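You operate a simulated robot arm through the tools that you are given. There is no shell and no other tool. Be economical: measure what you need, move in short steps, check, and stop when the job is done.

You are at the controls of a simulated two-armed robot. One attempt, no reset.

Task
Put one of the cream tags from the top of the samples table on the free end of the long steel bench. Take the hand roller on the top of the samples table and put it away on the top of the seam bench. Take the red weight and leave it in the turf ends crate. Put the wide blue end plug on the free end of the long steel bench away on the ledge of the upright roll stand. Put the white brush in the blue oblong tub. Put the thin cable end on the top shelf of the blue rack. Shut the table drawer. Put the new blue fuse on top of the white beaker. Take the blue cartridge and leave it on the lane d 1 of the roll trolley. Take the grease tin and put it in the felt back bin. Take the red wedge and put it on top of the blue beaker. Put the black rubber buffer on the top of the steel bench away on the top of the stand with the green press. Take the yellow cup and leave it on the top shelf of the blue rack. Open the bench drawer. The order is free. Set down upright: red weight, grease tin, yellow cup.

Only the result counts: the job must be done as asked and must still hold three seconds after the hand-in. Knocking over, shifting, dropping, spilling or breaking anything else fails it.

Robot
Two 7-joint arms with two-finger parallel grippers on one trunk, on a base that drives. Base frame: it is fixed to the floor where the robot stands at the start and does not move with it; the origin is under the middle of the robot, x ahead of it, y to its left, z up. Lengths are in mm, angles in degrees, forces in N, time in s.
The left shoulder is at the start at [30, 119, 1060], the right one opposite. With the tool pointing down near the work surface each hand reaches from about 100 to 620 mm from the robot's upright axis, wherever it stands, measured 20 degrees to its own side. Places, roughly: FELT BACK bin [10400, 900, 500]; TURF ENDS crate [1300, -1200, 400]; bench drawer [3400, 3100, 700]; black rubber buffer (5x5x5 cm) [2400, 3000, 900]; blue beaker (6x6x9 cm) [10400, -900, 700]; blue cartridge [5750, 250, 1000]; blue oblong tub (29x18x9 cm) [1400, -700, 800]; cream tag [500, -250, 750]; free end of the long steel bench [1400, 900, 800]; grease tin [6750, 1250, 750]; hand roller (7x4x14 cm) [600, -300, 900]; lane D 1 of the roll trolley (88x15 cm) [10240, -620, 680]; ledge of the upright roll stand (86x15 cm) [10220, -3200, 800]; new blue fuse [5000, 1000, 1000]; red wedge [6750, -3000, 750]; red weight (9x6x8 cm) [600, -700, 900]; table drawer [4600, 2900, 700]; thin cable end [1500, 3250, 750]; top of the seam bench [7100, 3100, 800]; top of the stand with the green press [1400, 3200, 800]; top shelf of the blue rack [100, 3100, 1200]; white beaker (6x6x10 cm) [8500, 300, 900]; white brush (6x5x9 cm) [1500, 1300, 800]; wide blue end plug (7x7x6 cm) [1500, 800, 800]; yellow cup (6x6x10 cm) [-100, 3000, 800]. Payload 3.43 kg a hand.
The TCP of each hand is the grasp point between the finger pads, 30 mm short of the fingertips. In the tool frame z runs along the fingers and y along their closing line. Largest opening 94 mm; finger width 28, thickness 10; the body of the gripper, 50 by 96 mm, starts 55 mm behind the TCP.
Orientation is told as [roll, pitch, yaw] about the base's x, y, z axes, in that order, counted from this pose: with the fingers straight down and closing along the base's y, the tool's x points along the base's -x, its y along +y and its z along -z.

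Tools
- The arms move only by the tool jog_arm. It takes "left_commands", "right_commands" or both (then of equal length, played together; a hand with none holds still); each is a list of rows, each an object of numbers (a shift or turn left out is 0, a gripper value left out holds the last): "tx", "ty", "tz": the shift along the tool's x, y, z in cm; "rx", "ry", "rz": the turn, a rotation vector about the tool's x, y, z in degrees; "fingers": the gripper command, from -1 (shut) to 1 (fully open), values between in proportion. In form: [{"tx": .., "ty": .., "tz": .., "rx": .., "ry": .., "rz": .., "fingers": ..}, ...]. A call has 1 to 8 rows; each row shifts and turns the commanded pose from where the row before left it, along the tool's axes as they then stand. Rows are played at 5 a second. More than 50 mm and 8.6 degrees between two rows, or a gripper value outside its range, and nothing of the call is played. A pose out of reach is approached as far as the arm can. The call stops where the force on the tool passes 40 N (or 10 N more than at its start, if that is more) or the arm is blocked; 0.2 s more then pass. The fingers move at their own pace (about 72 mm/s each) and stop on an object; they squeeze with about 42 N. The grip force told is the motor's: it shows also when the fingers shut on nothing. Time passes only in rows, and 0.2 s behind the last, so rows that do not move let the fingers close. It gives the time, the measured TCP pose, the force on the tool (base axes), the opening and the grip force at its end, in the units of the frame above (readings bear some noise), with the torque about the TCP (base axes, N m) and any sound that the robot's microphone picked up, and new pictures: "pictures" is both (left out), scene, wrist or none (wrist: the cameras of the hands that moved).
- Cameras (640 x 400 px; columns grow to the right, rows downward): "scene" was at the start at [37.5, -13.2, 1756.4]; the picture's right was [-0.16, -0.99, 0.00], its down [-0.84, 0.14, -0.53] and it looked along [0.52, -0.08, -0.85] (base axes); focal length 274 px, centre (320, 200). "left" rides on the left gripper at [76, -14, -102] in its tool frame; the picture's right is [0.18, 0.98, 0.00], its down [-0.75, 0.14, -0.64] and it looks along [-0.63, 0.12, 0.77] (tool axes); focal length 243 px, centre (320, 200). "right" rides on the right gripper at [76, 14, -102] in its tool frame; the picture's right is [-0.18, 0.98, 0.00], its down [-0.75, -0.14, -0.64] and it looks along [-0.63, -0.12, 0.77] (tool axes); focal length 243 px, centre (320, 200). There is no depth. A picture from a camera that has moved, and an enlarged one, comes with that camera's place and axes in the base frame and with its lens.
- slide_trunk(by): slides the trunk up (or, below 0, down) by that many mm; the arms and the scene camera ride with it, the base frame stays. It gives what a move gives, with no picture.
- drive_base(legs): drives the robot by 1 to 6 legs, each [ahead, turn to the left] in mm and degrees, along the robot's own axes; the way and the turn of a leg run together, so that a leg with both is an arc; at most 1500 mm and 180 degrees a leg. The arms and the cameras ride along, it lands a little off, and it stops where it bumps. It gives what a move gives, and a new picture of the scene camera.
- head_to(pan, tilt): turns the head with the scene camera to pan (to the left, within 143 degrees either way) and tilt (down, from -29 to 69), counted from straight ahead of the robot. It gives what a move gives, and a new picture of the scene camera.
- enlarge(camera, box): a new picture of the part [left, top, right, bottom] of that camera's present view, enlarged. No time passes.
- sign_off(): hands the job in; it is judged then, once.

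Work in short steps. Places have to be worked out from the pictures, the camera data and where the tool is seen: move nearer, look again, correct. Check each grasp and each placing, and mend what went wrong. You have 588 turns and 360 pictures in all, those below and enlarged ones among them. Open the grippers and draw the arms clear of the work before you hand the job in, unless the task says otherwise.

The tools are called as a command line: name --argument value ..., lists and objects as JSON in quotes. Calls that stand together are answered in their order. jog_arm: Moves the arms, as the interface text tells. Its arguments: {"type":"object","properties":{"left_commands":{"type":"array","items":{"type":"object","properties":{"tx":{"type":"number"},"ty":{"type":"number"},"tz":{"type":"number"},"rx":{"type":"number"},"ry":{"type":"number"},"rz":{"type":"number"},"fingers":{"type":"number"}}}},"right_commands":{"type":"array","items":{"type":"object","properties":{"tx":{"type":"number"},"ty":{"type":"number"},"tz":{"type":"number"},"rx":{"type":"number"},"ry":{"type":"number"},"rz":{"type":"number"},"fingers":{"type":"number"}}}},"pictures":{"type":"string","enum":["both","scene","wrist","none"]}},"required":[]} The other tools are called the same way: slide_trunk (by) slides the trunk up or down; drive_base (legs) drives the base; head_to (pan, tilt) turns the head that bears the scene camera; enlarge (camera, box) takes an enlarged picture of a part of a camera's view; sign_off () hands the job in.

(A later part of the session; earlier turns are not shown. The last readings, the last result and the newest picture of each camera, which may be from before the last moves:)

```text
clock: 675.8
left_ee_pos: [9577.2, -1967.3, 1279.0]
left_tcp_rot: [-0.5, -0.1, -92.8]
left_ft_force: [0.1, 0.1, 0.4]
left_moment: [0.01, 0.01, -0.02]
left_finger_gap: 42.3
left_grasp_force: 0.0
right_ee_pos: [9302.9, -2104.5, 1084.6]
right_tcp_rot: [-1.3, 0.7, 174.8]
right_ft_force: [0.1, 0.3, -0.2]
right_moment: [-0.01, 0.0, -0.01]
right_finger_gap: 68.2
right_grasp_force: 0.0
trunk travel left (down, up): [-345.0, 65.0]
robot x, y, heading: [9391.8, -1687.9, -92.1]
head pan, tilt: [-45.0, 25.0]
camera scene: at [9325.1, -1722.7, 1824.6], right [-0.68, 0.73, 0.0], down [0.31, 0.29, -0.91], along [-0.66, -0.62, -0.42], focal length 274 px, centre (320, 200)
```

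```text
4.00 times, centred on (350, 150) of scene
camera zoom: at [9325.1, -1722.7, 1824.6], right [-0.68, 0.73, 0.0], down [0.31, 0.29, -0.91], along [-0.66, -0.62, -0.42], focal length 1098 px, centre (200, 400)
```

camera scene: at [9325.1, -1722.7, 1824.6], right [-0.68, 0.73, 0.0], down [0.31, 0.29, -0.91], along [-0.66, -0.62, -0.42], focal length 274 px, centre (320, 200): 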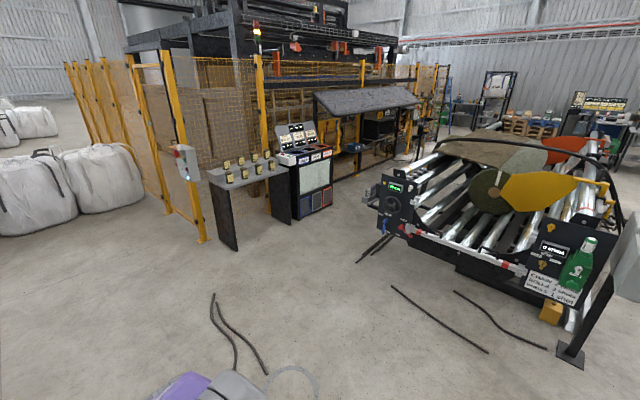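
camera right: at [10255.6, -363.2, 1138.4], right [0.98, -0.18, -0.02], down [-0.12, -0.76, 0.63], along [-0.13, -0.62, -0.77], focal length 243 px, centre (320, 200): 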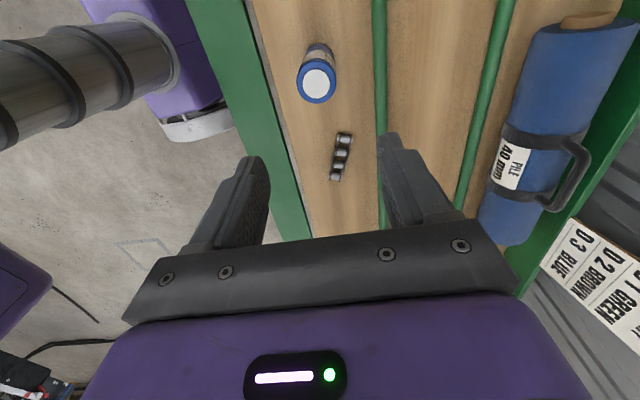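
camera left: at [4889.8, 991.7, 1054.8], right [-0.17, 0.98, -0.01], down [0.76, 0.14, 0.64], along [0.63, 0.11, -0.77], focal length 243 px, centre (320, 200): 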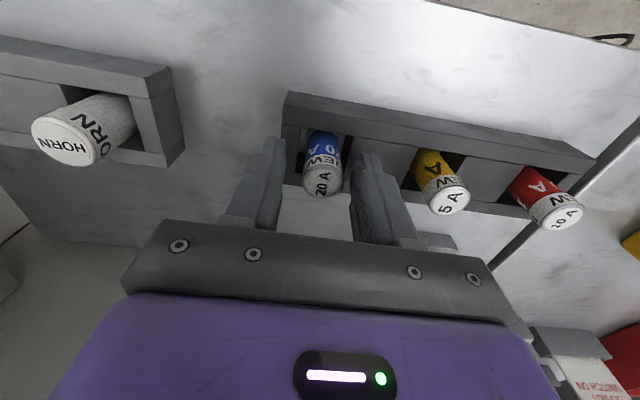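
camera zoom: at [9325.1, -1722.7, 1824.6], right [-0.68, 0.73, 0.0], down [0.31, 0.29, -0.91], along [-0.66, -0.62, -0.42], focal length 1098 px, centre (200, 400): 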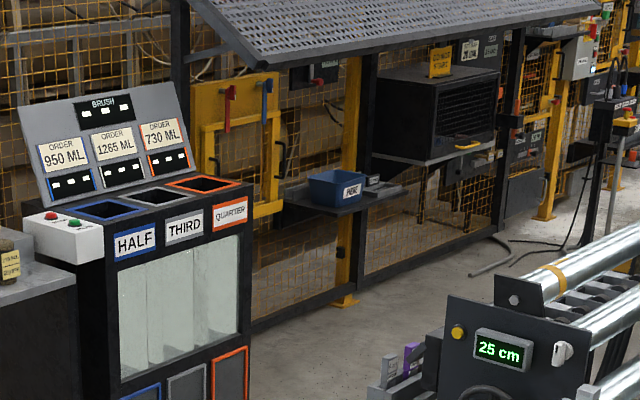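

The wedge should be by the machine's end near [6750,-3000]. I drive toward [7650,-2950] to look.

drive_base --legs '[[0, -51], [1500, 0], [600, 0], [0, -37]]'

head_to --pan 0 --tilt 30

```text
clock: 690.2
left_ee_pos: [7480.6, -3197.6, 1278.0]
left_tcp_rot: [-0.5, 0.0, -178.4]
left_ft_force: [0.3, -0.1, -0.1]
left_moment: [0.0, -0.01, 0.0]
left_finger_gap: 42.5
left_grasp_force: 0.1
right_ee_pos: [7321.0, -2932.7, 1085.0]
right_tcp_rot: [-1.4, 0.7, 89.3]
right_ft_force: [-0.5, 0.7, -0.3]
right_moment: [0.0, -0.01, 0.03]
right_finger_gap: 68.0
right_grasp_force: 0.0
trunk travel left (down, up): [-345.0, 65.0]
robot x, y, heading: [7746.5, -2985.8, -177.7]
head pan, tilt: [-45.0, 25.0]
camera scene: at [7707.0, -2927.8, 1824.6], right [0.68, 0.73, 0.0], down [0.31, -0.29, -0.91], along [-0.67, 0.61, -0.42], focal length 274 px, centre (320, 200)
```

scene: 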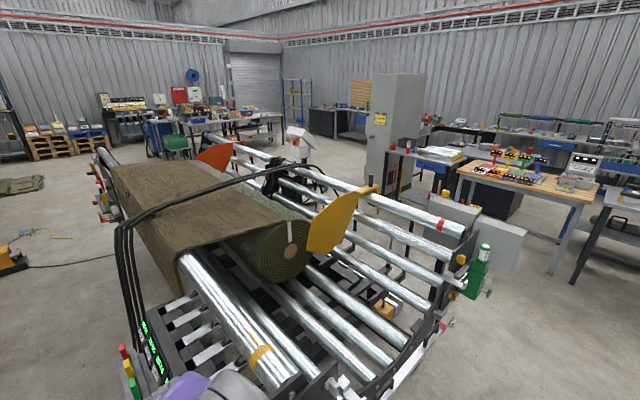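

```text
clock: 691.3
left_ee_pos: [7481.4, -3197.5, 1279.1]
left_tcp_rot: [-0.5, -0.1, -178.6]
left_ft_force: [0.4, -0.5, 0.0]
left_moment: [0.02, -0.03, -0.02]
left_finger_gap: 42.3
left_grasp_force: 0.1
right_ee_pos: [7320.6, -2933.3, 1085.4]
right_tcp_rot: [-1.4, 0.6, 89.3]
right_ft_force: [0.1, -0.3, 0.8]
right_moment: [0.0, -0.04, 0.0]
right_finger_gap: 68.4
right_grasp_force: 0.0
trunk travel left (down, up): [-345.0, 65.0]
robot x, y, heading: [7745.9, -2990.2, -177.8]
head pan, tilt: [0.0, 30.0]
camera scene: at [7684.3, -2993.9, 1816.6], right [-0.04, 1.0, 0.0], down [0.5, 0.02, -0.87], along [-0.87, -0.03, -0.5], focal length 274 px, centre (320, 200)
```

scene: 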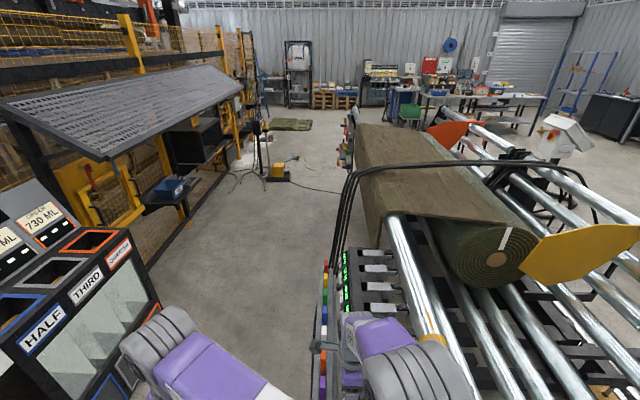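

There is a row of coloured wedges along the machine's side. I enlarge it.

enlarge --camera "scene" --box '[290, 240, 450, 400]'

```text
2.50 times, centred on (370, 320) of scene
camera zoom: at [7684.3, -2993.9, 1816.6], right [-0.04, 1.0, 0.0], down [0.5, 0.02, -0.87], along [-0.87, -0.03, -0.5], focal length 686 px, centre (195, -100)
```

zoom: 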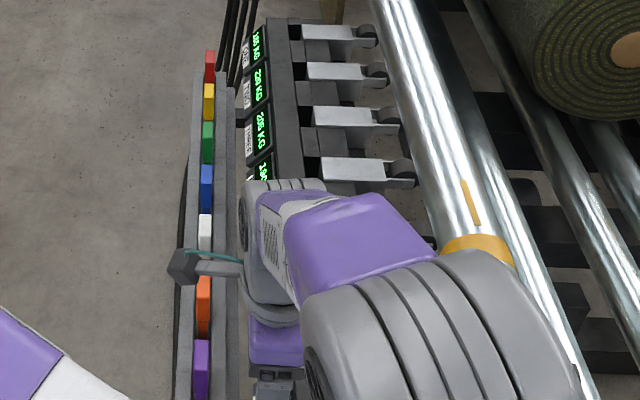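

The red wedge is the far end of the row, near [6680,-3000]. I retract and raise the right hand, then drive down the aisle south of the machine.

jog_arm --right_commands '[{"tz": -5}, {"tz": -4, "ty": -2}, {"ty": -4.5}, {"ty": -4.5}, {"ty": -4.5}]' --pictures "none"

drive_base --legs '[[0, 28], [880, 0], [0, -30], [150, 0]]'

head_to --pan -45 --tilt 45

```text
clock: 692.5
left_ee_pos: [7482.5, -3197.6, 1278.9]
left_tcp_rot: [-0.4, -0.1, -178.4]
left_ft_force: [0.3, -0.9, 0.0]
left_moment: [-0.02, 0.05, 0.01]
left_finger_gap: 42.2
left_grasp_force: 0.0
right_ee_pos: [7475.2, -2932.6, 1176.9]
right_tcp_rot: [-1.2, 0.9, 89.3]
right_ft_force: [0.1, -0.2, 0.7]
right_moment: [-0.01, -0.01, -0.05]
right_finger_gap: 68.0
right_grasp_force: 0.2
trunk travel left (down, up): [-345.0, 65.0]
robot x, y, heading: [7746.5, -2993.3, -177.9]
head pan, tilt: [0.0, 30.0]
```

```text
clock: 701.0
left_ee_pos: [6566.3, -3631.3, 1278.3]
left_tcp_rot: [-0.5, -0.1, 179.1]
left_ft_force: [-0.3, 0.1, -0.2]
left_moment: [-0.02, -0.03, 0.01]
left_finger_gap: 42.4
left_grasp_force: 0.2
right_ee_pos: [6571.6, -3366.8, 1177.0]
right_tcp_rot: [-1.4, 0.7, 86.8]
right_ft_force: [-0.5, 0.0, 0.1]
right_moment: [0.02, 0.01, 0.03]
right_finger_gap: 68.1
right_grasp_force: 0.0
trunk travel left (down, up): [-345.0, 65.0]
robot x, y, heading: [6841.1, -3431.3, 179.4]
head pan, tilt: [0.0, 30.0]
camera scene: at [6778.0, -3436.7, 1816.6], right [0.0, 1.0, 0.0], down [0.5, 0.0, -0.87], along [-0.87, 0.0, -0.5], focal length 274 px, centre (320, 200)
```

scene: 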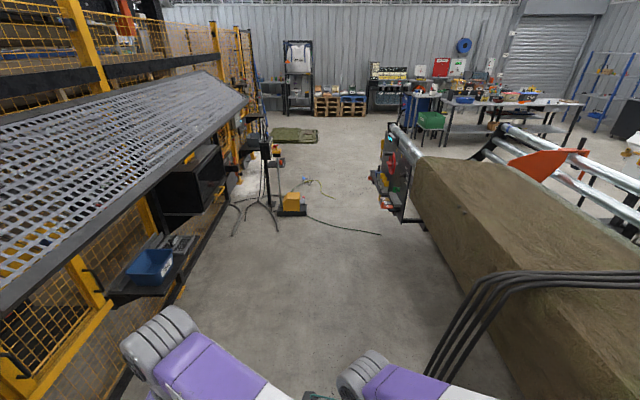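

```text
clock: 702.1
left_ee_pos: [6566.4, -3631.9, 1279.1]
left_tcp_rot: [-0.5, -0.1, 179.1]
left_ft_force: [-0.8, 0.0, 0.5]
left_moment: [-0.03, 0.01, 0.02]
left_finger_gap: 42.3
left_grasp_force: 0.0
right_ee_pos: [6572.3, -3367.2, 1176.8]
right_tcp_rot: [-1.4, 0.7, 86.8]
right_ft_force: [-0.6, 1.3, -0.4]
right_moment: [-0.01, -0.02, -0.01]
right_finger_gap: 68.0
right_grasp_force: 0.1
trunk travel left (down, up): [-345.0, 65.0]
robot x, y, heading: [6836.7, -3435.3, 179.5]
head pan, tilt: [-45.0, 45.0]
camera scene: at [6811.1, -3379.5, 1794.0], right [0.71, 0.71, 0.0], down [0.5, -0.5, -0.71], along [-0.5, 0.5, -0.71], focal length 274 px, centre (320, 200)
```

scene: 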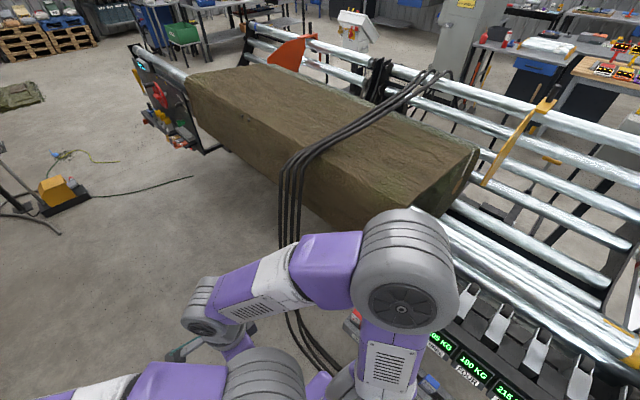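

The red wedge shows near [6637,-3037]. I turn the base right 45° to bring it in front of the right hand.

drive_base --legs '[[0, -45]]'

jog_arm --right_commands '[{"ty": 4, "tx": -1}, {"ty": 4, "tx": -1}, {"ty": 3}]' --pictures "wrist"

```text
clock: 704.7
left_ee_pos: [6510.9, -3368.8, 1278.0]
left_tcp_rot: [-0.5, -0.1, 132.0]
left_ft_force: [0.3, 0.5, 0.1]
left_moment: [-0.03, 0.02, 0.02]
left_finger_gap: 42.3
left_grasp_force: 0.1
right_ee_pos: [6705.7, -3193.3, 1177.1]
right_tcp_rot: [-1.4, 0.8, 39.8]
right_ft_force: [0.5, 0.0, -1.2]
right_moment: [-0.01, -0.01, 0.03]
right_finger_gap: 68.4
right_grasp_force: 0.0
trunk travel left (down, up): [-345.0, 65.0]
robot x, y, heading: [6838.8, -3436.1, 132.7]
head pan, tilt: [-45.0, 45.0]
camera scene: at [6862.5, -3377.6, 1794.0], right [1.0, -0.04, 0.0], down [-0.03, -0.71, -0.71], along [0.03, 0.71, -0.71], focal length 274 px, centre (320, 200)
```

scene: 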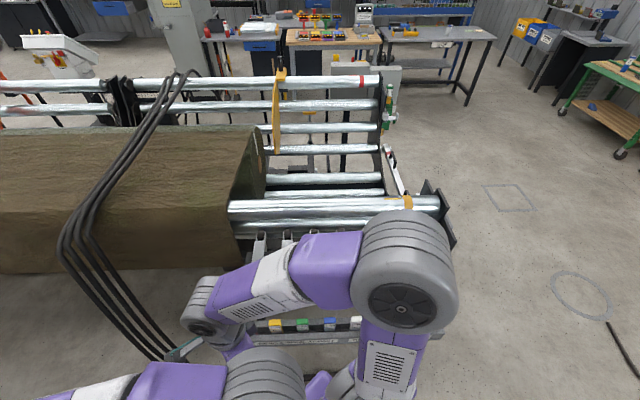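

```text
clock: 705.5
left_ee_pos: [6508.5, -3369.9, 1277.8]
left_tcp_rot: [-0.5, -0.1, 132.1]
left_ft_force: [0.7, 0.6, 0.4]
left_moment: [-0.02, 0.02, -0.01]
left_finger_gap: 42.3
left_grasp_force: 0.0
right_ee_pos: [6652.3, -3097.3, 1173.6]
right_tcp_rot: [-1.4, 0.7, 39.8]
right_ft_force: [0.5, -0.3, -0.5]
right_moment: [0.02, 0.02, 0.02]
right_finger_gap: 68.2
right_grasp_force: 0.1
trunk travel left (down, up): [-345.0, 65.0]
robot x, y, heading: [6837.1, -3433.3, 132.9]
head pan, tilt: [-45.0, 45.0]
camera right: at [6582.3, -3131.5, 1277.4], right [-0.49, 0.87, -0.03], down [0.67, 0.39, 0.64], along [0.57, 0.29, -0.77], focal length 243 px, centre (320, 200)
```

right: 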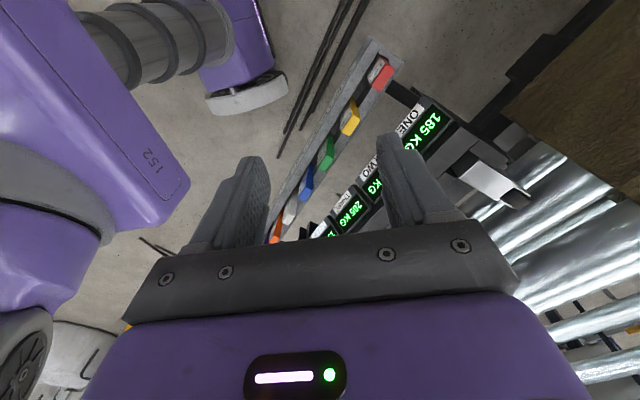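

Red wedge triangulates to about [6622,-3016,835]. I move above it and turn the hand to close along x.

jog_arm --right_commands '[{"tx": -1.5, "ty": 4}, {"tx": -1.4, "ty": 4.1}, {"rz": -8.4, "tz": 2}, {"rz": -8.4, "tz": 3}, {"rz": -8.4, "tz": 3}, {"rz": -8.4, "tz": 3}, {"rz": -8.4, "tz": 2}, {"rz": -8.2}]' --pictures "wrist"

enlarge --camera "right" --box '[220, 40, 460, 190]'

```text
clock: 707.3
left_ee_pos: [6510.4, -3370.0, 1279.3]
left_tcp_rot: [-0.6, -0.1, 132.1]
left_ft_force: [-0.1, 0.9, -0.3]
left_moment: [-0.02, -0.02, 0.05]
left_finger_gap: 42.2
left_grasp_force: 0.0
right_ee_pos: [6622.8, -3017.5, 1042.7]
right_tcp_rot: [-0.3, 1.5, 90.1]
right_ft_force: [0.5, 0.2, -0.1]
right_moment: [-0.02, 0.01, 0.01]
right_finger_gap: 68.1
right_grasp_force: 0.0
trunk travel left (down, up): [-345.0, 65.0]
robot x, y, heading: [6846.0, -3439.6, 132.9]
head pan, tilt: [-45.0, 45.0]
camera right: at [6606.8, -3091.3, 1148.0], right [-0.98, 0.18, -0.01], down [0.14, 0.77, 0.62], along [0.12, 0.61, -0.78], focal length 243 px, centre (320, 200)
```

right: 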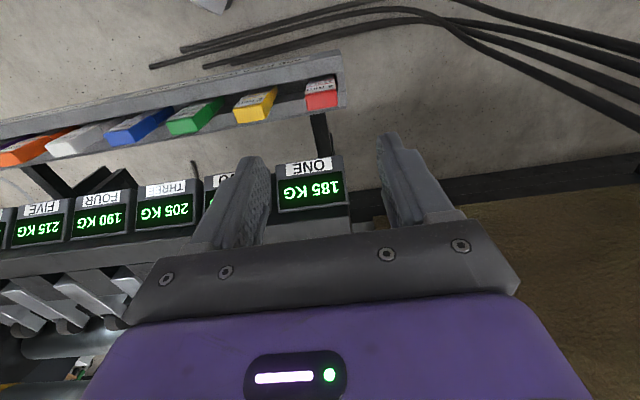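

```text
2.67 times, centred on (340, 115) of right
camera zoom: at [6606.8, -3091.3, 1148.0], right [-0.98, 0.18, -0.01], down [0.14, 0.77, 0.62], along [0.12, 0.61, -0.78], focal length 647 px, centre (267, 427)
```

zoom: 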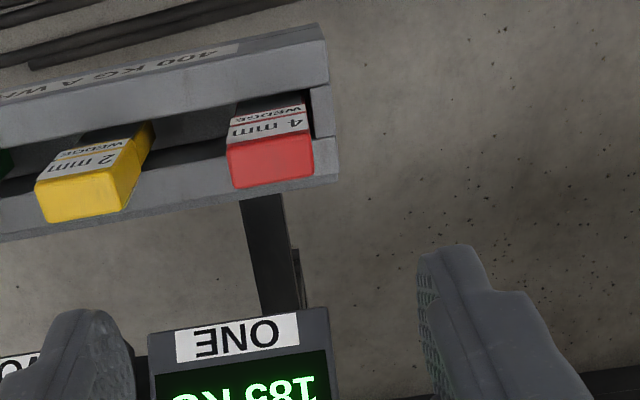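

The red wedge stands in a channel, about 40 mm wide in x, top near [6625,-3000,822]. I go lower for a precise look.

jog_arm --right_commands '[{"tx": -1.7, "ty": -0.3, "tz": 4}, {"tz": 4}, {"tz": 4}]' --pictures "wrist"

enlarge --camera "right" --box '[220, 60, 460, 210]'

```text
clock: 708.1
left_ee_pos: [6510.1, -3369.5, 1277.9]
left_tcp_rot: [-0.6, 0.0, 132.1]
left_ft_force: [0.1, 0.1, 0.1]
left_moment: [-0.07, -0.01, -0.03]
left_finger_gap: 42.2
left_grasp_force: 0.1
right_ee_pos: [6625.5, -3007.6, 920.1]
right_tcp_rot: [-0.4, 1.6, 90.0]
right_ft_force: [-0.6, 0.1, -0.5]
right_moment: [0.0, -0.01, 0.02]
right_finger_gap: 68.0
right_grasp_force: 0.1
trunk travel left (down, up): [-345.0, 65.0]
robot x, y, heading: [6840.4, -3438.2, 132.5]
head pan, tilt: [-45.0, 45.0]
camera right: at [6608.7, -3080.8, 1024.9], right [-0.98, 0.18, -0.01], down [0.14, 0.77, 0.62], along [0.12, 0.61, -0.78], focal length 243 px, centre (320, 200)
```

right: 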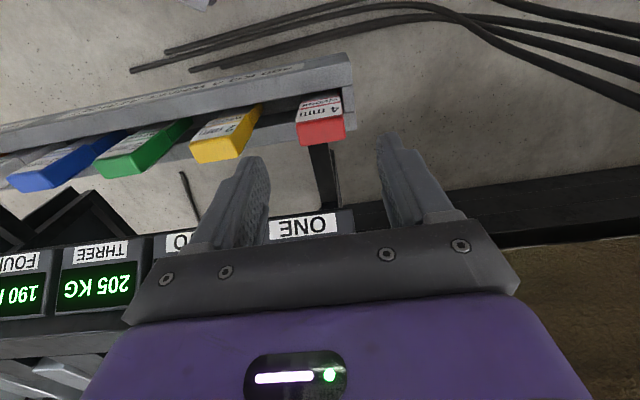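

```text
2.67 times, centred on (340, 135) of right
camera zoom: at [6608.7, -3080.8, 1024.9], right [-0.98, 0.18, -0.01], down [0.14, 0.77, 0.62], along [0.12, 0.61, -0.78], focal length 647 px, centre (267, 373)
```

zoom: 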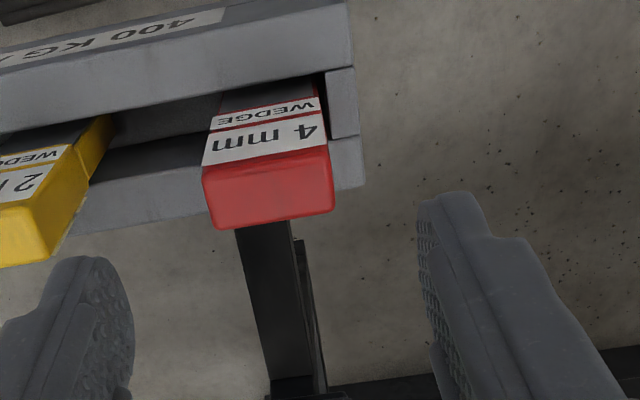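

Wedge top is at [6626,-2995,816]. I align and descend until the tips are about 17 mm below its top, then close.

jog_arm --right_commands '[{"tx": -1.2, "tz": 3}, {"tz": 3}, {"tz": 1.8}, {"tz": 0.8}]' --pictures "wrist"

```text
clock: 709.1
left_ee_pos: [6510.7, -3370.2, 1279.2]
left_tcp_rot: [-0.5, -0.1, 132.1]
left_ft_force: [0.9, -0.9, -0.3]
left_moment: [0.0, 0.01, 0.03]
left_finger_gap: 42.5
left_grasp_force: 0.0
right_ee_pos: [6626.4, -2995.9, 835.9]
right_tcp_rot: [-0.3, 1.5, 90.0]
right_ft_force: [0.7, 0.2, -0.5]
right_moment: [0.02, -0.02, 0.01]
right_finger_gap: 68.0
right_grasp_force: 0.2
trunk travel left (down, up): [-345.0, 65.0]
robot x, y, heading: [6842.2, -3436.8, 132.8]
head pan, tilt: [-45.0, 45.0]
camera right: at [6610.2, -3069.3, 940.1], right [-0.98, 0.18, -0.01], down [0.14, 0.77, 0.62], along [0.12, 0.61, -0.78], focal length 243 px, centre (320, 200)
```

right: 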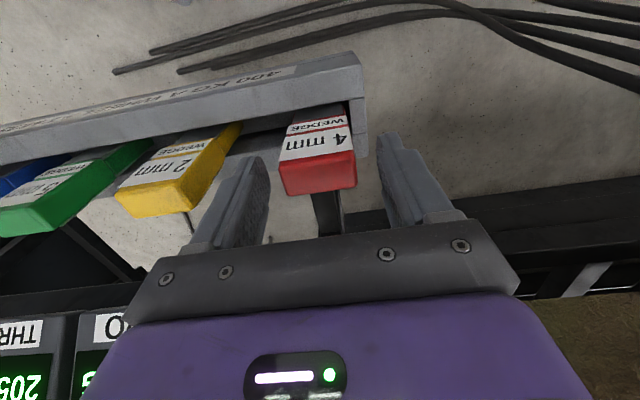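

Fingers straddle the wedge head. I go 5 mm lower and close.

jog_arm --right_commands '[{"tz": 0.5}, {"fingers": -1}, {}, {}]' --pictures "none"

jog_arm --right_commands '[{"tz": -2}, {"tz": -4}, {"tz": -4}, {"tz": -5}, {"tz": -5}]' --pictures "wrist"

```text
clock: 710.1
left_ee_pos: [6510.0, -3370.2, 1279.6]
left_tcp_rot: [-0.5, -0.1, 132.1]
left_ft_force: [0.4, 0.5, 0.0]
left_moment: [0.02, 0.01, -0.01]
left_finger_gap: 42.2
left_grasp_force: 0.0
right_ee_pos: [6625.8, -2995.3, 830.0]
right_tcp_rot: [-0.3, 1.5, 90.0]
right_ft_force: [-1.1, 0.1, 0.1]
right_moment: [0.05, 0.1, -0.02]
right_finger_gap: 43.6
right_grasp_force: 41.4
trunk travel left (down, up): [-345.0, 65.0]
robot x, y, heading: [6836.6, -3434.2, 132.7]
head pan, tilt: [-45.0, 45.0]
```

```text
clock: 711.3
left_ee_pos: [6510.7, -3370.0, 1278.8]
left_tcp_rot: [-0.5, -0.2, 132.2]
left_ft_force: [-0.3, 0.0, 0.1]
left_moment: [0.03, 0.03, 0.01]
left_finger_gap: 42.3
left_grasp_force: 0.0
right_ee_pos: [6625.8, -2986.0, 1032.7]
right_tcp_rot: [-0.3, 1.4, 90.0]
right_ft_force: [-0.1, -0.3, -3.8]
right_moment: [0.01, -0.02, -0.01]
right_finger_gap: 43.9
right_grasp_force: 41.4
trunk travel left (down, up): [-345.0, 65.0]
robot x, y, heading: [6838.4, -3433.0, 132.8]
head pan, tilt: [-45.0, 45.0]
camera right: at [6610.1, -3060.5, 1137.6], right [-0.98, 0.18, -0.01], down [0.14, 0.77, 0.62], along [0.12, 0.61, -0.78], focal length 243 px, centre (320, 200)
```

right: 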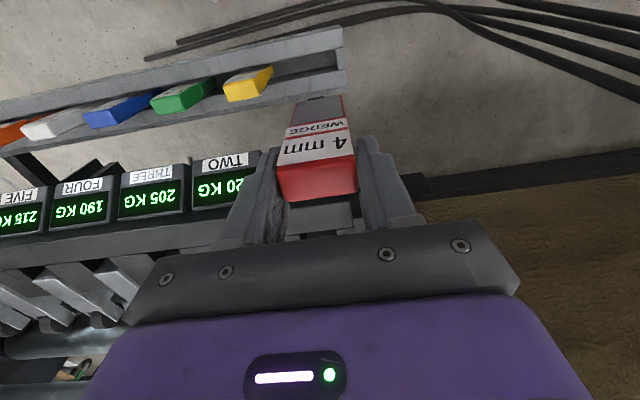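

The wedge is out. I raise and draw it back over the aisle before turning.

jog_arm --right_commands '[{"tz": -4.5, "tx": 1}, {"tz": -4.5, "tx": 2}, {"tz": -4, "tx": 3}, {"tx": 4.5}, {"tx": 4.5}, {"rz": -8.5, "tx": 2}, {"rz": -8.5}, {"rz": -8.5}]' --pictures "none"

drive_base --legs '[[0, -133], [1300, 0], [0, 30], [1500, 0]]'

```text
clock: 713.1
left_ee_pos: [6510.8, -3369.5, 1278.7]
left_tcp_rot: [-0.5, -0.1, 132.1]
left_ft_force: [-1.1, 0.1, 0.5]
left_moment: [-0.03, 0.02, -0.04]
left_finger_gap: 42.5
left_grasp_force: 0.0
right_ee_pos: [6625.2, -3157.1, 1166.7]
right_tcp_rot: [0.4, 1.4, 115.6]
right_ft_force: [-0.7, -1.2, -3.2]
right_moment: [-0.01, -0.01, -0.01]
right_finger_gap: 43.8
right_grasp_force: 42.2
trunk travel left (down, up): [-345.0, 65.0]
robot x, y, heading: [6834.8, -3437.4, 132.8]
head pan, tilt: [-45.0, 45.0]
```

```text
clock: 733.6
left_ee_pos: [9630.1, -2499.0, 1278.3]
left_tcp_rot: [-0.5, -0.2, 25.6]
left_ft_force: [0.2, 0.2, 0.1]
left_moment: [-0.02, 0.0, 0.02]
left_finger_gap: 42.6
left_grasp_force: 0.0
right_ee_pos: [9801.8, -2669.7, 1166.4]
right_tcp_rot: [0.4, 1.4, 9.1]
right_ft_force: [0.5, 0.6, -3.1]
right_moment: [-0.01, 0.01, -0.01]
right_finger_gap: 43.8
right_grasp_force: 42.0
trunk travel left (down, up): [-345.0, 65.0]
robot x, y, heading: [9471.1, -2794.2, 26.4]
head pan, tilt: [-45.0, 45.0]
camera scene: at [9523.9, -2837.0, 1794.0], right [-0.32, -0.95, 0.0], down [-0.67, 0.23, -0.71], along [0.67, -0.23, -0.71], focal length 274 px, centre (320, 200)
```

scene: 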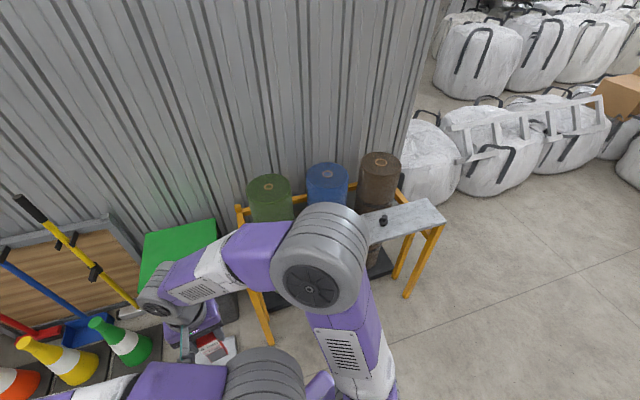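

I drive north to line up with the blue beaker on the trolley.

drive_base --legs '[[0, 64], [1500, 0], [400, 0], [0, -90]]'

head_to --pan -5 --tilt 45

```text
clock: 749.6
left_ee_pos: [9628.6, -703.9, 1278.6]
left_tcp_rot: [-0.6, -0.2, 3.9]
left_ft_force: [-0.2, -0.1, -1.1]
left_moment: [0.01, 0.01, -0.01]
left_finger_gap: 42.3
left_grasp_force: 0.0
right_ee_pos: [9723.6, -928.0, 1165.1]
right_tcp_rot: [0.5, 1.4, -12.6]
right_ft_force: [0.0, -0.9, -3.7]
right_moment: [0.0, -0.03, 0.0]
right_finger_gap: 43.8
right_grasp_force: 41.7
trunk travel left (down, up): [-345.0, 65.0]
robot x, y, heading: [9371.4, -925.7, 4.8]
head pan, tilt: [-45.0, 45.0]
camera scene: at [9405.5, -980.7, 1794.0], right [-0.65, -0.76, 0.0], down [-0.54, 0.46, -0.71], along [0.54, -0.46, -0.71], focal length 274 px, centre (320, 200)
```

scene: 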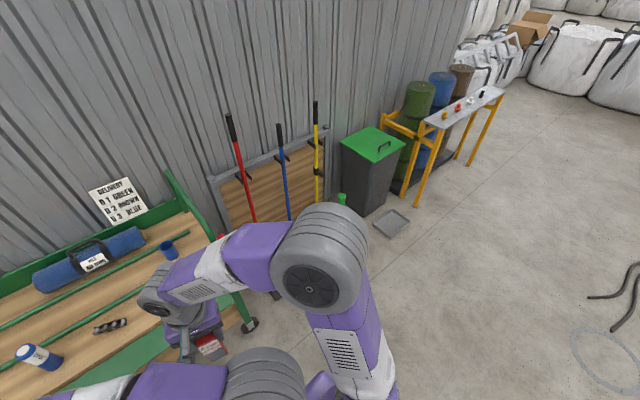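

```text
clock: 750.7
left_ee_pos: [9628.7, -704.4, 1278.8]
left_tcp_rot: [-0.5, -0.1, 3.9]
left_ft_force: [-0.8, -0.3, 0.1]
left_moment: [0.01, -0.01, 0.01]
left_finger_gap: 42.3
left_grasp_force: 0.1
right_ee_pos: [9724.6, -926.6, 1166.0]
right_tcp_rot: [0.4, 1.5, -12.6]
right_ft_force: [-0.5, 0.1, -3.2]
right_moment: [-0.01, -0.03, -0.02]
right_finger_gap: 43.7
right_grasp_force: 41.8
trunk travel left (down, up): [-345.0, 65.0]
robot x, y, heading: [9369.7, -928.5, 5.0]
head pan, tilt: [-5.0, 45.0]
camera scene: at [9424.8, -928.6, 1794.0], right [-0.01, -1.0, 0.0], down [-0.71, 0.0, -0.71], along [0.71, 0.0, -0.71], focal length 274 px, centre (320, 200)
```

scene: 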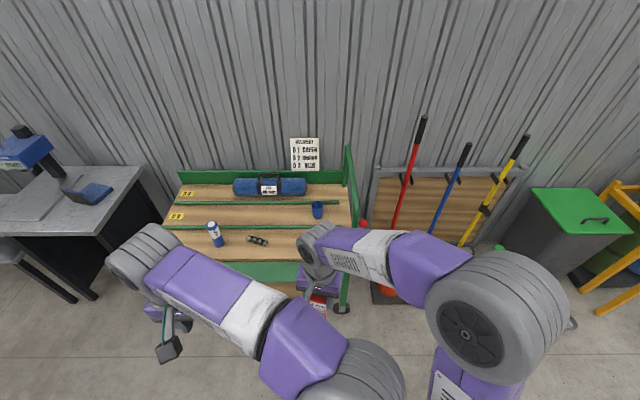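

Blue beaker is near [10430,-918]. I shift the base to [9670,-815] facing the trolley so it lies slightly to the right, and turn the hand to point the wedge forward.

drive_base --legs '[[0, 15], [300, 0], [0, -20]]'

jog_arm --right_commands '[{"rz": -8.5, "tz": -3}, {"rz": -8.5, "tz": -2}, {"tx": -4.5}, {"tx": -4.5, "ry": -8.5}, {"ry": -8.5, "tx": -2}, {"ry": -8.5}, {"ry": -8.5}, {"ry": -8.5}]' --pictures "none"

jog_arm --right_commands '[{"ry": -8.5}, {"ry": -8.5}, {"ry": -8.5}, {"ry": -8.5}, {"ry": -7}]' --pictures "both"

```text
clock: 754.7
left_ee_pos: [9924.9, -624.5, 1279.4]
left_tcp_rot: [-0.5, -0.1, -0.7]
left_ft_force: [0.6, -0.6, -0.2]
left_moment: [0.0, -0.02, 0.01]
left_finger_gap: 42.3
left_grasp_force: 0.0
right_ee_pos: [10001.1, -852.8, 1166.7]
right_tcp_rot: [0.2, 1.5, -17.3]
right_ft_force: [0.8, -0.6, -3.7]
right_moment: [-0.02, -0.01, 0.01]
right_finger_gap: 43.7
right_grasp_force: 42.1
trunk travel left (down, up): [-345.0, 65.0]
robot x, y, heading: [9652.1, -819.5, -0.0]
head pan, tilt: [-5.0, 45.0]
camera scene: at [9703.4, -831.5, 1794.0], right [-0.09, -1.0, 0.0], down [-0.7, 0.06, -0.71], along [0.7, -0.06, -0.71], focal length 274 px, centre (320, 200)
```

scene: 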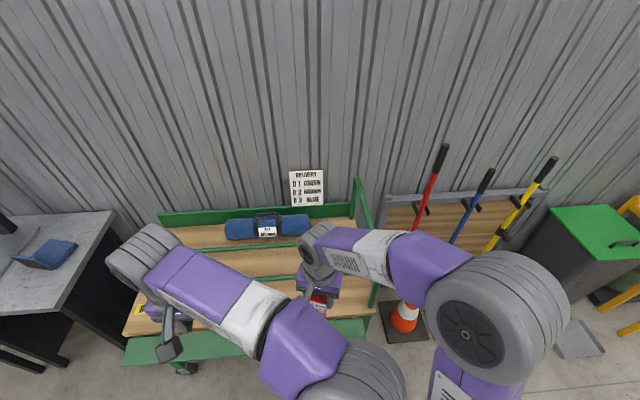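

```text
clock: 756.5
left_ee_pos: [9922.8, -623.7, 1278.5]
left_tcp_rot: [-0.5, -0.1, -0.6]
left_ft_force: [-0.3, 0.0, 0.4]
left_moment: [0.01, -0.01, -0.02]
left_finger_gap: 42.5
left_grasp_force: 0.0
right_ee_pos: [10111.6, -853.8, 1215.7]
right_tcp_rot: [1.1, -41.2, -0.9]
right_ft_force: [0.3, -0.2, -3.5]
right_moment: [-0.03, 0.14, 0.05]
right_finger_gap: 43.6
right_grasp_force: 41.9
trunk travel left (down, up): [-345.0, 65.0]
robot x, y, heading: [9653.2, -825.3, 0.2]
head pan, tilt: [-5.0, 45.0]
```

```text
clock: 757.7
left_ee_pos: [9924.3, -625.2, 1278.6]
left_tcp_rot: [-0.4, 0.1, -0.8]
left_ft_force: [0.2, 0.9, 0.2]
left_moment: [0.0, 0.02, 0.01]
left_finger_gap: 42.1
left_grasp_force: 0.2
right_ee_pos: [10112.8, -853.9, 1215.1]
right_tcp_rot: [6.5, -82.1, -6.6]
right_ft_force: [0.1, -0.6, -3.1]
right_moment: [0.01, 0.21, 0.05]
right_finger_gap: 43.8
right_grasp_force: 42.7
trunk travel left (down, up): [-345.0, 65.0]
robot x, y, heading: [9652.7, -820.9, -0.1]
head pan, tilt: [-5.0, 45.0]
camera scene: at [9704.1, -831.1, 1794.0], right [-0.09, -1.0, 0.0], down [-0.7, 0.06, -0.71], along [0.7, -0.06, -0.71], focal length 274 px, centre (320, 200)
camera right: at [9999.3, -838.3, 1155.3], right [0.03, 0.98, 0.2], down [-0.53, -0.15, 0.83], along [0.84, -0.13, 0.52], focal length 243 px, centre (320, 200)
```

scene: 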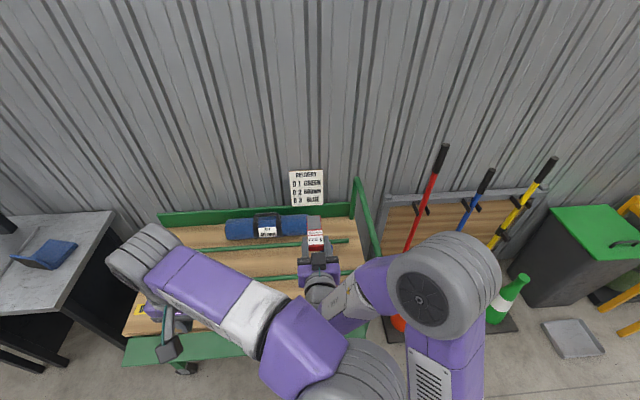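
right: 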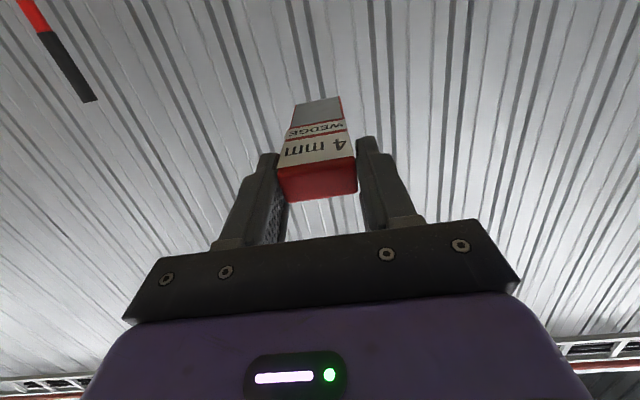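

I enlarge the head view to measure the wedge and beaker.

enlarge --camera "scene" --box '[250, 190, 410, 290]'

```text
4.00 times, centred on (330, 240) of scene
camera zoom: at [9704.1, -831.1, 1794.0], right [-0.09, -1.0, 0.0], down [-0.7, 0.06, -0.71], along [0.7, -0.06, -0.71], focal length 1098 px, centre (280, 40)
```

zoom: 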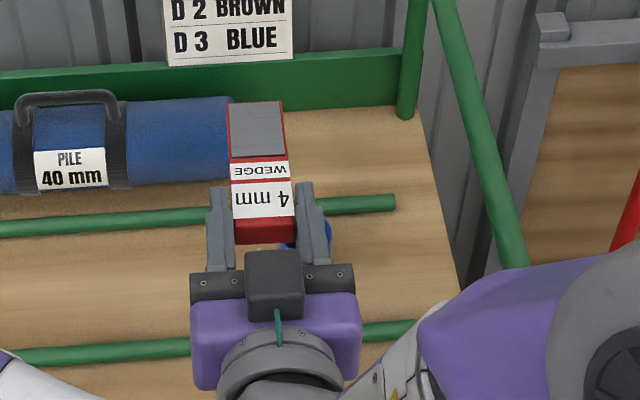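

The right finger hides the beaker. I shift the hand left 70 mm to see it clearly and enlarge.

jog_arm --right_commands '[{"ty": 3.5}, {"ty": 3.5}]' --pictures "none"

enlarge --camera "scene" --box '[270, 200, 390, 275]'

```text
clock: 758.3
left_ee_pos: [9924.3, -623.4, 1277.3]
left_tcp_rot: [-0.5, 0.0, -0.7]
left_ft_force: [-0.7, -0.3, 0.7]
left_moment: [0.01, -0.03, -0.03]
left_finger_gap: 42.4
left_grasp_force: 0.0
right_ee_pos: [10110.7, -781.4, 1219.4]
right_tcp_rot: [5.3, -82.1, -5.4]
right_ft_force: [0.4, 0.4, -3.6]
right_moment: [-0.01, 0.2, 0.0]
right_finger_gap: 43.6
right_grasp_force: 42.3
trunk travel left (down, up): [-345.0, 65.0]
robot x, y, heading: [9652.7, -822.3, -0.0]
head pan, tilt: [-5.0, 45.0]
```

```text
5.33 times, centred on (330, 238) of scene
camera zoom: at [9703.2, -830.4, 1794.0], right [-0.09, -1.0, 0.0], down [-0.7, 0.06, -0.71], along [0.7, -0.06, -0.71], focal length 1464 px, centre (267, 0)
```

zoom: 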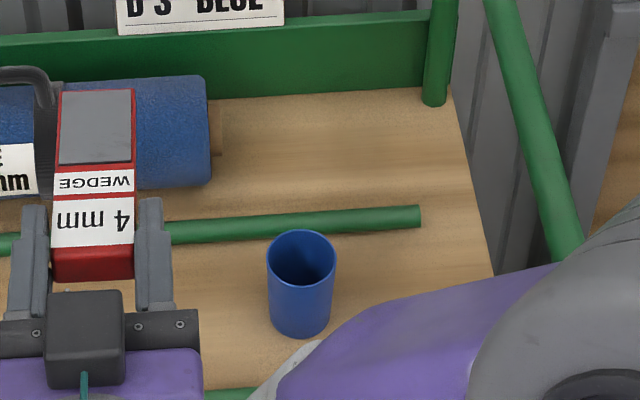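

The blue beaker's rim centre is at [10425,-922,747]. I drive 70 mm closer and bring the wedge above it.

drive_base --legs '[[70, 0]]'

jog_arm --right_commands '[{"ty": -4.7}, {"ty": -4.7}, {"ty": -4.6}, {"tz": 3, "tx": 3.5}, {"tz": 3, "tx": 3.5}, {"tz": 3, "tx": 3.5}, {"tz": 3, "tx": 3.5}, {"tz": 3, "tx": 3.5}]' --pictures "scene"

```text
clock: 759.3
left_ee_pos: [9993.9, -624.5, 1278.0]
left_tcp_rot: [-0.5, 0.0, -0.8]
left_ft_force: [1.0, -0.1, 0.6]
left_moment: [-0.02, 0.04, 0.01]
left_finger_gap: 42.5
left_grasp_force: 0.0
right_ee_pos: [10180.4, -782.6, 1219.4]
right_tcp_rot: [5.6, -82.0, -5.9]
right_ft_force: [1.5, 0.0, -3.1]
right_moment: [0.04, 0.17, 0.01]
right_finger_gap: 43.7
right_grasp_force: 41.5
trunk travel left (down, up): [-345.0, 65.0]
robot x, y, heading: [9723.3, -822.5, -0.0]
head pan, tilt: [-5.0, 45.0]
camera scene: at [9773.8, -831.3, 1794.0], right [-0.09, -1.0, 0.0], down [-0.7, 0.06, -0.71], along [0.7, -0.06, -0.71], focal length 274 px, centre (320, 200)
```

scene: 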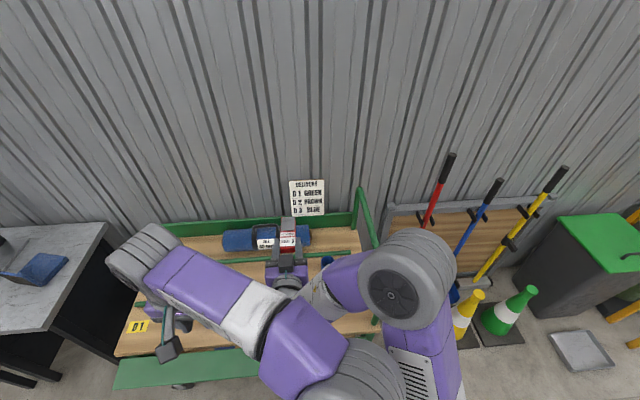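

```text
clock: 761.1
left_ee_pos: [9994.7, -625.3, 1279.1]
left_tcp_rot: [-0.4, -0.1, -0.6]
left_ft_force: [-0.1, -0.5, 0.2]
left_moment: [-0.01, 0.03, -0.04]
left_finger_gap: 42.5
left_grasp_force: 0.1
right_ee_pos: [10315.8, -887.1, 1029.1]
right_tcp_rot: [4.4, -82.0, -5.3]
right_ft_force: [0.4, 0.1, -3.6]
right_moment: [-0.05, 0.2, -0.01]
right_finger_gap: 43.7
right_grasp_force: 41.6
right hand out of reach, approached as far as the arm can: row 3, 6, 7, 8
trunk travel left (down, up): [-345.0, 65.0]
robot x, y, heading: [9723.8, -821.0, 0.0]
head pan, tilt: [-5.0, 45.0]
camera scene: at [9773.8, -831.7, 1793.9], right [-0.09, -1.0, 0.0], down [-0.71, 0.06, -0.71], along [0.7, -0.06, -0.71], focal length 274 px, centre (320, 200)
```

scene: 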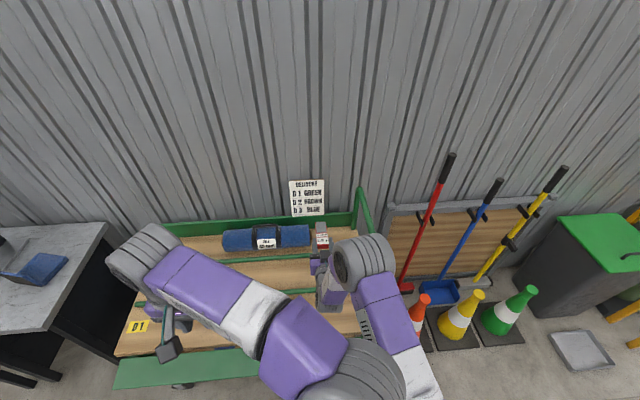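

Reach is limited; I drive another 55 mm closer carefully.

drive_base --legs '[[55, 0]]'

jog_arm --right_commands '[{"ty": -0.5, "tx": 3}, {"tx": 4}, {"tx": 4}]' --pictures "none"

enlarge --camera "scene" --box '[260, 210, 420, 310]'

```text
clock: 762.1
left_ee_pos: [10050.3, -624.6, 1277.7]
left_tcp_rot: [-0.5, 0.0, -0.7]
left_ft_force: [-0.3, -1.5, -0.1]
left_moment: [-0.01, 0.02, 0.02]
left_finger_gap: 42.2
left_grasp_force: 0.0
right_ee_pos: [10371.7, -886.7, 1028.5]
right_tcp_rot: [4.4, -82.0, -5.1]
right_ft_force: [0.6, 0.2, -2.4]
right_moment: [-0.01, 0.18, -0.02]
right_finger_gap: 43.9
right_grasp_force: 41.8
trunk travel left (down, up): [-345.0, 65.0]
robot x, y, heading: [9778.7, -821.0, 0.1]
head pan, tilt: [-5.0, 45.0]
camera scene: at [9829.7, -831.3, 1794.0], right [-0.09, -1.0, 0.0], down [-0.71, 0.06, -0.71], along [0.7, -0.06, -0.71], focal length 274 px, centre (320, 200)
```

scene: 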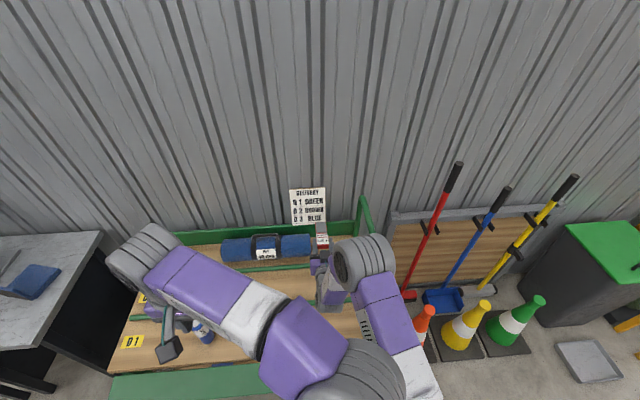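

```text
clock: 762.9
left_ee_pos: [10048.6, -624.7, 1279.4]
left_tcp_rot: [-0.4, -0.2, -0.7]
left_ft_force: [0.5, 0.7, 0.1]
left_moment: [0.02, 0.01, 0.01]
left_finger_gap: 42.4
left_grasp_force: 0.1
right_ee_pos: [10354.9, -875.1, 923.9]
right_tcp_rot: [2.3, -82.0, -3.5]
right_ft_force: [-0.2, 0.5, -3.2]
right_moment: [0.01, 0.21, 0.0]
right_finger_gap: 43.9
right_grasp_force: 41.7
right hand out of reach, approached as far as the arm can: row 1, 2, 3
trunk travel left (down, up): [-345.0, 65.0]
robot x, y, heading: [9779.0, -818.6, 0.1]
head pan, tilt: [-5.0, 45.0]
```

```text
4.00 times, centred on (340, 260) of scene
camera zoom: at [9827.7, -831.3, 1794.0], right [-0.09, -1.0, 0.0], down [-0.7, 0.06, -0.71], along [0.7, -0.06, -0.71], focal length 1098 px, centre (240, -40)
```

zoom: 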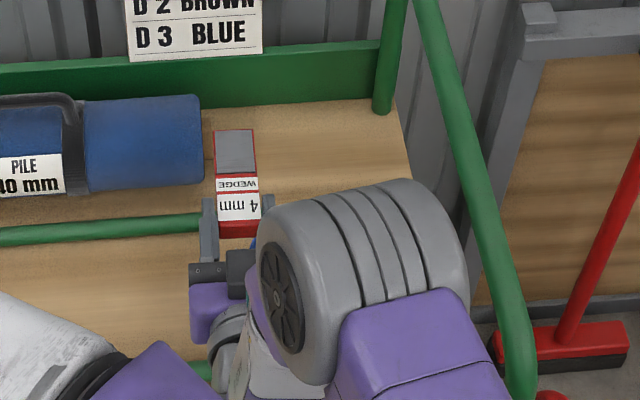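

The limit is sideways, so I turn the base 4.5° right, which brings the wedge over the beaker line.

drive_base --legs '[[0, -4.5]]'

jog_arm --right_commands '[{"tx": 3, "tz": 0.5}, {"tx": 3, "tz": 0.5}]' --pictures "wrist"

enlarge --camera "scene" --box '[240, 210, 400, 310]'

```text
clock: 763.8
left_ee_pos: [10063.1, -646.4, 1278.3]
left_tcp_rot: [-0.5, -0.1, -5.1]
left_ft_force: [0.9, 0.1, 0.2]
left_moment: [0.02, -0.02, 0.0]
left_finger_gap: 42.5
left_grasp_force: 0.1
right_ee_pos: [10348.8, -918.9, 923.2]
right_tcp_rot: [2.1, -82.0, -7.8]
right_ft_force: [-1.0, -0.3, -3.0]
right_moment: [0.05, 0.22, 0.01]
right_finger_gap: 44.2
right_grasp_force: 41.9
trunk travel left (down, up): [-345.0, 65.0]
robot x, y, heading: [9773.1, -819.5, -4.4]
head pan, tilt: [-5.0, 45.0]
camera scene: at [9827.4, -835.5, 1794.0], right [-0.16, -0.99, 0.0], down [-0.7, 0.12, -0.71], along [0.7, -0.11, -0.71], focal length 274 px, centre (320, 200)
```

scene: 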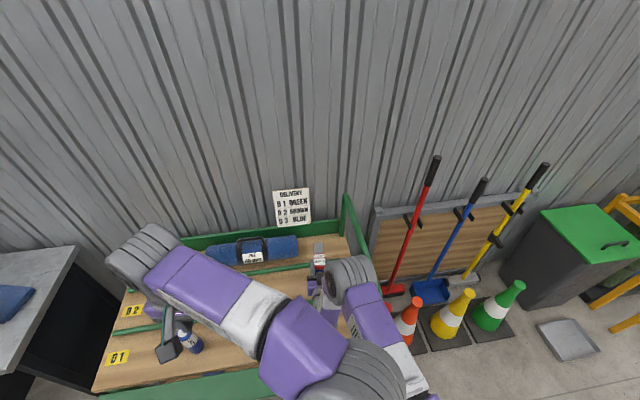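

```text
clock: 764.4
left_ee_pos: [10062.8, -646.1, 1278.4]
left_tcp_rot: [-0.5, 0.0, -5.0]
left_ft_force: [-0.9, -0.7, 0.1]
left_moment: [-0.02, 0.02, 0.0]
left_finger_gap: 42.6
left_grasp_force: 0.0
right_ee_pos: [10349.0, -917.9, 862.1]
right_tcp_rot: [0.1, -81.9, -6.2]
right_ft_force: [0.6, -0.5, -3.0]
right_moment: [0.02, 0.18, -0.04]
right_finger_gap: 43.8
right_grasp_force: 41.8
trunk travel left (down, up): [-345.0, 65.0]
robot x, y, heading: [9775.2, -822.7, -4.6]
head pan, tilt: [-5.0, 45.0]
camera right: at [10237.4, -891.8, 802.9], right [0.13, 0.97, 0.18], down [-0.54, -0.08, 0.84], along [0.83, -0.21, 0.52], focal length 243 px, centre (320, 200)
```

right: 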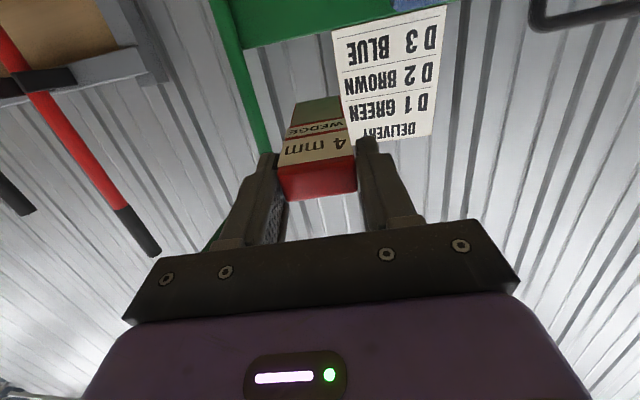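

```text
4.00 times, centred on (320, 260) of scene
camera zoom: at [9827.4, -835.5, 1794.0], right [-0.16, -0.99, 0.0], down [-0.7, 0.12, -0.71], along [0.7, -0.12, -0.71], focal length 1098 px, centre (320, -40)
```

zoom: 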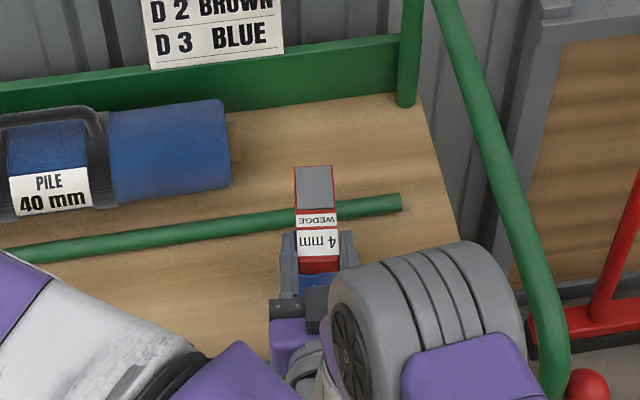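

The wedge is lined up with the beaker. I lower toward the rim, moving slightly forward.

jog_arm --right_commands '[{"tx": 3, "tz": 0.8}, {"tx": 2.5, "tz": 0.8}, {"tx": 1.5, "tz": 0.7}, {"tx": 0.6}, {"tx": 0.5}, {"tx": 0.5}, {"tx": 0.4}, {"tx": 0.4}]' --pictures "none"

enlarge --camera "scene" --box '[260, 230, 380, 305]'

```text
clock: 766.1
left_ee_pos: [10059.7, -645.2, 1279.9]
left_tcp_rot: [-0.4, -0.2, -5.0]
left_ft_force: [-0.5, -0.3, 0.3]
left_moment: [0.0, 0.0, 0.01]
left_finger_gap: 42.4
left_grasp_force: 0.0
right_ee_pos: [10361.6, -920.0, 772.9]
right_tcp_rot: [2.5, -83.1, -8.1]
right_ft_force: [-3.1, -0.8, 32.6]
right_moment: [0.13, -0.79, 0.0]
right_finger_gap: 44.2
right_grasp_force: 41.9
trunk travel left (down, up): [-345.0, 65.0]
robot x, y, heading: [9777.4, -824.1, -4.7]
head pan, tilt: [-5.0, 45.0]
```

```text
5.33 times, centred on (320, 268) of scene
camera zoom: at [9821.9, -834.5, 1794.3], right [-0.16, -0.99, 0.0], down [-0.7, 0.11, -0.71], along [0.7, -0.12, -0.7], focal length 1464 px, centre (320, -160)
```

zoom: 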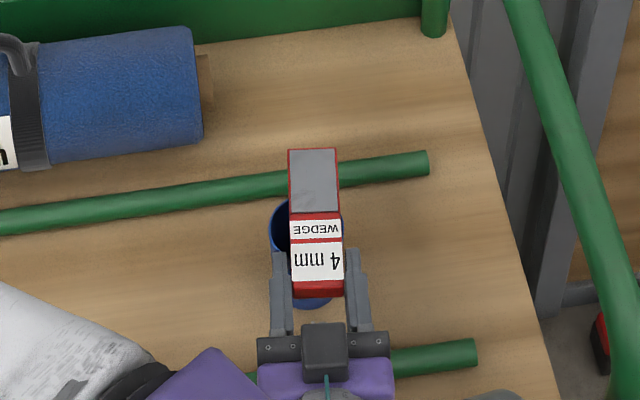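

Contact seems to be the fingertips on the near rim. I raise 6 mm, pull back 11 mm, shift left 7 mm, and lower again.

jog_arm --right_commands '[{"tx": -0.7}, {"tz": -1.1, "ty": 0.7}, {"tx": 0.4}, {"tx": 0.3}, {"tx": 0.3}]' --pictures "none"

```text
clock: 767.4
left_ee_pos: [10058.3, -645.2, 1279.6]
left_tcp_rot: [-0.6, -0.1, -5.1]
left_ft_force: [-0.5, 0.1, -0.4]
left_moment: [0.0, -0.01, -0.04]
left_finger_gap: 42.1
left_grasp_force: 0.0
right_ee_pos: [10350.3, -911.3, 770.7]
right_tcp_rot: [2.8, -82.9, -8.2]
right_ft_force: [-2.2, -0.9, 29.4]
right_moment: [-0.12, -0.9, -0.01]
right_finger_gap: 44.5
right_grasp_force: 42.0
trunk travel left (down, up): [-345.0, 65.0]
robot x, y, heading: [9777.1, -818.2, -4.3]
head pan, tilt: [-5.0, 45.0]
```

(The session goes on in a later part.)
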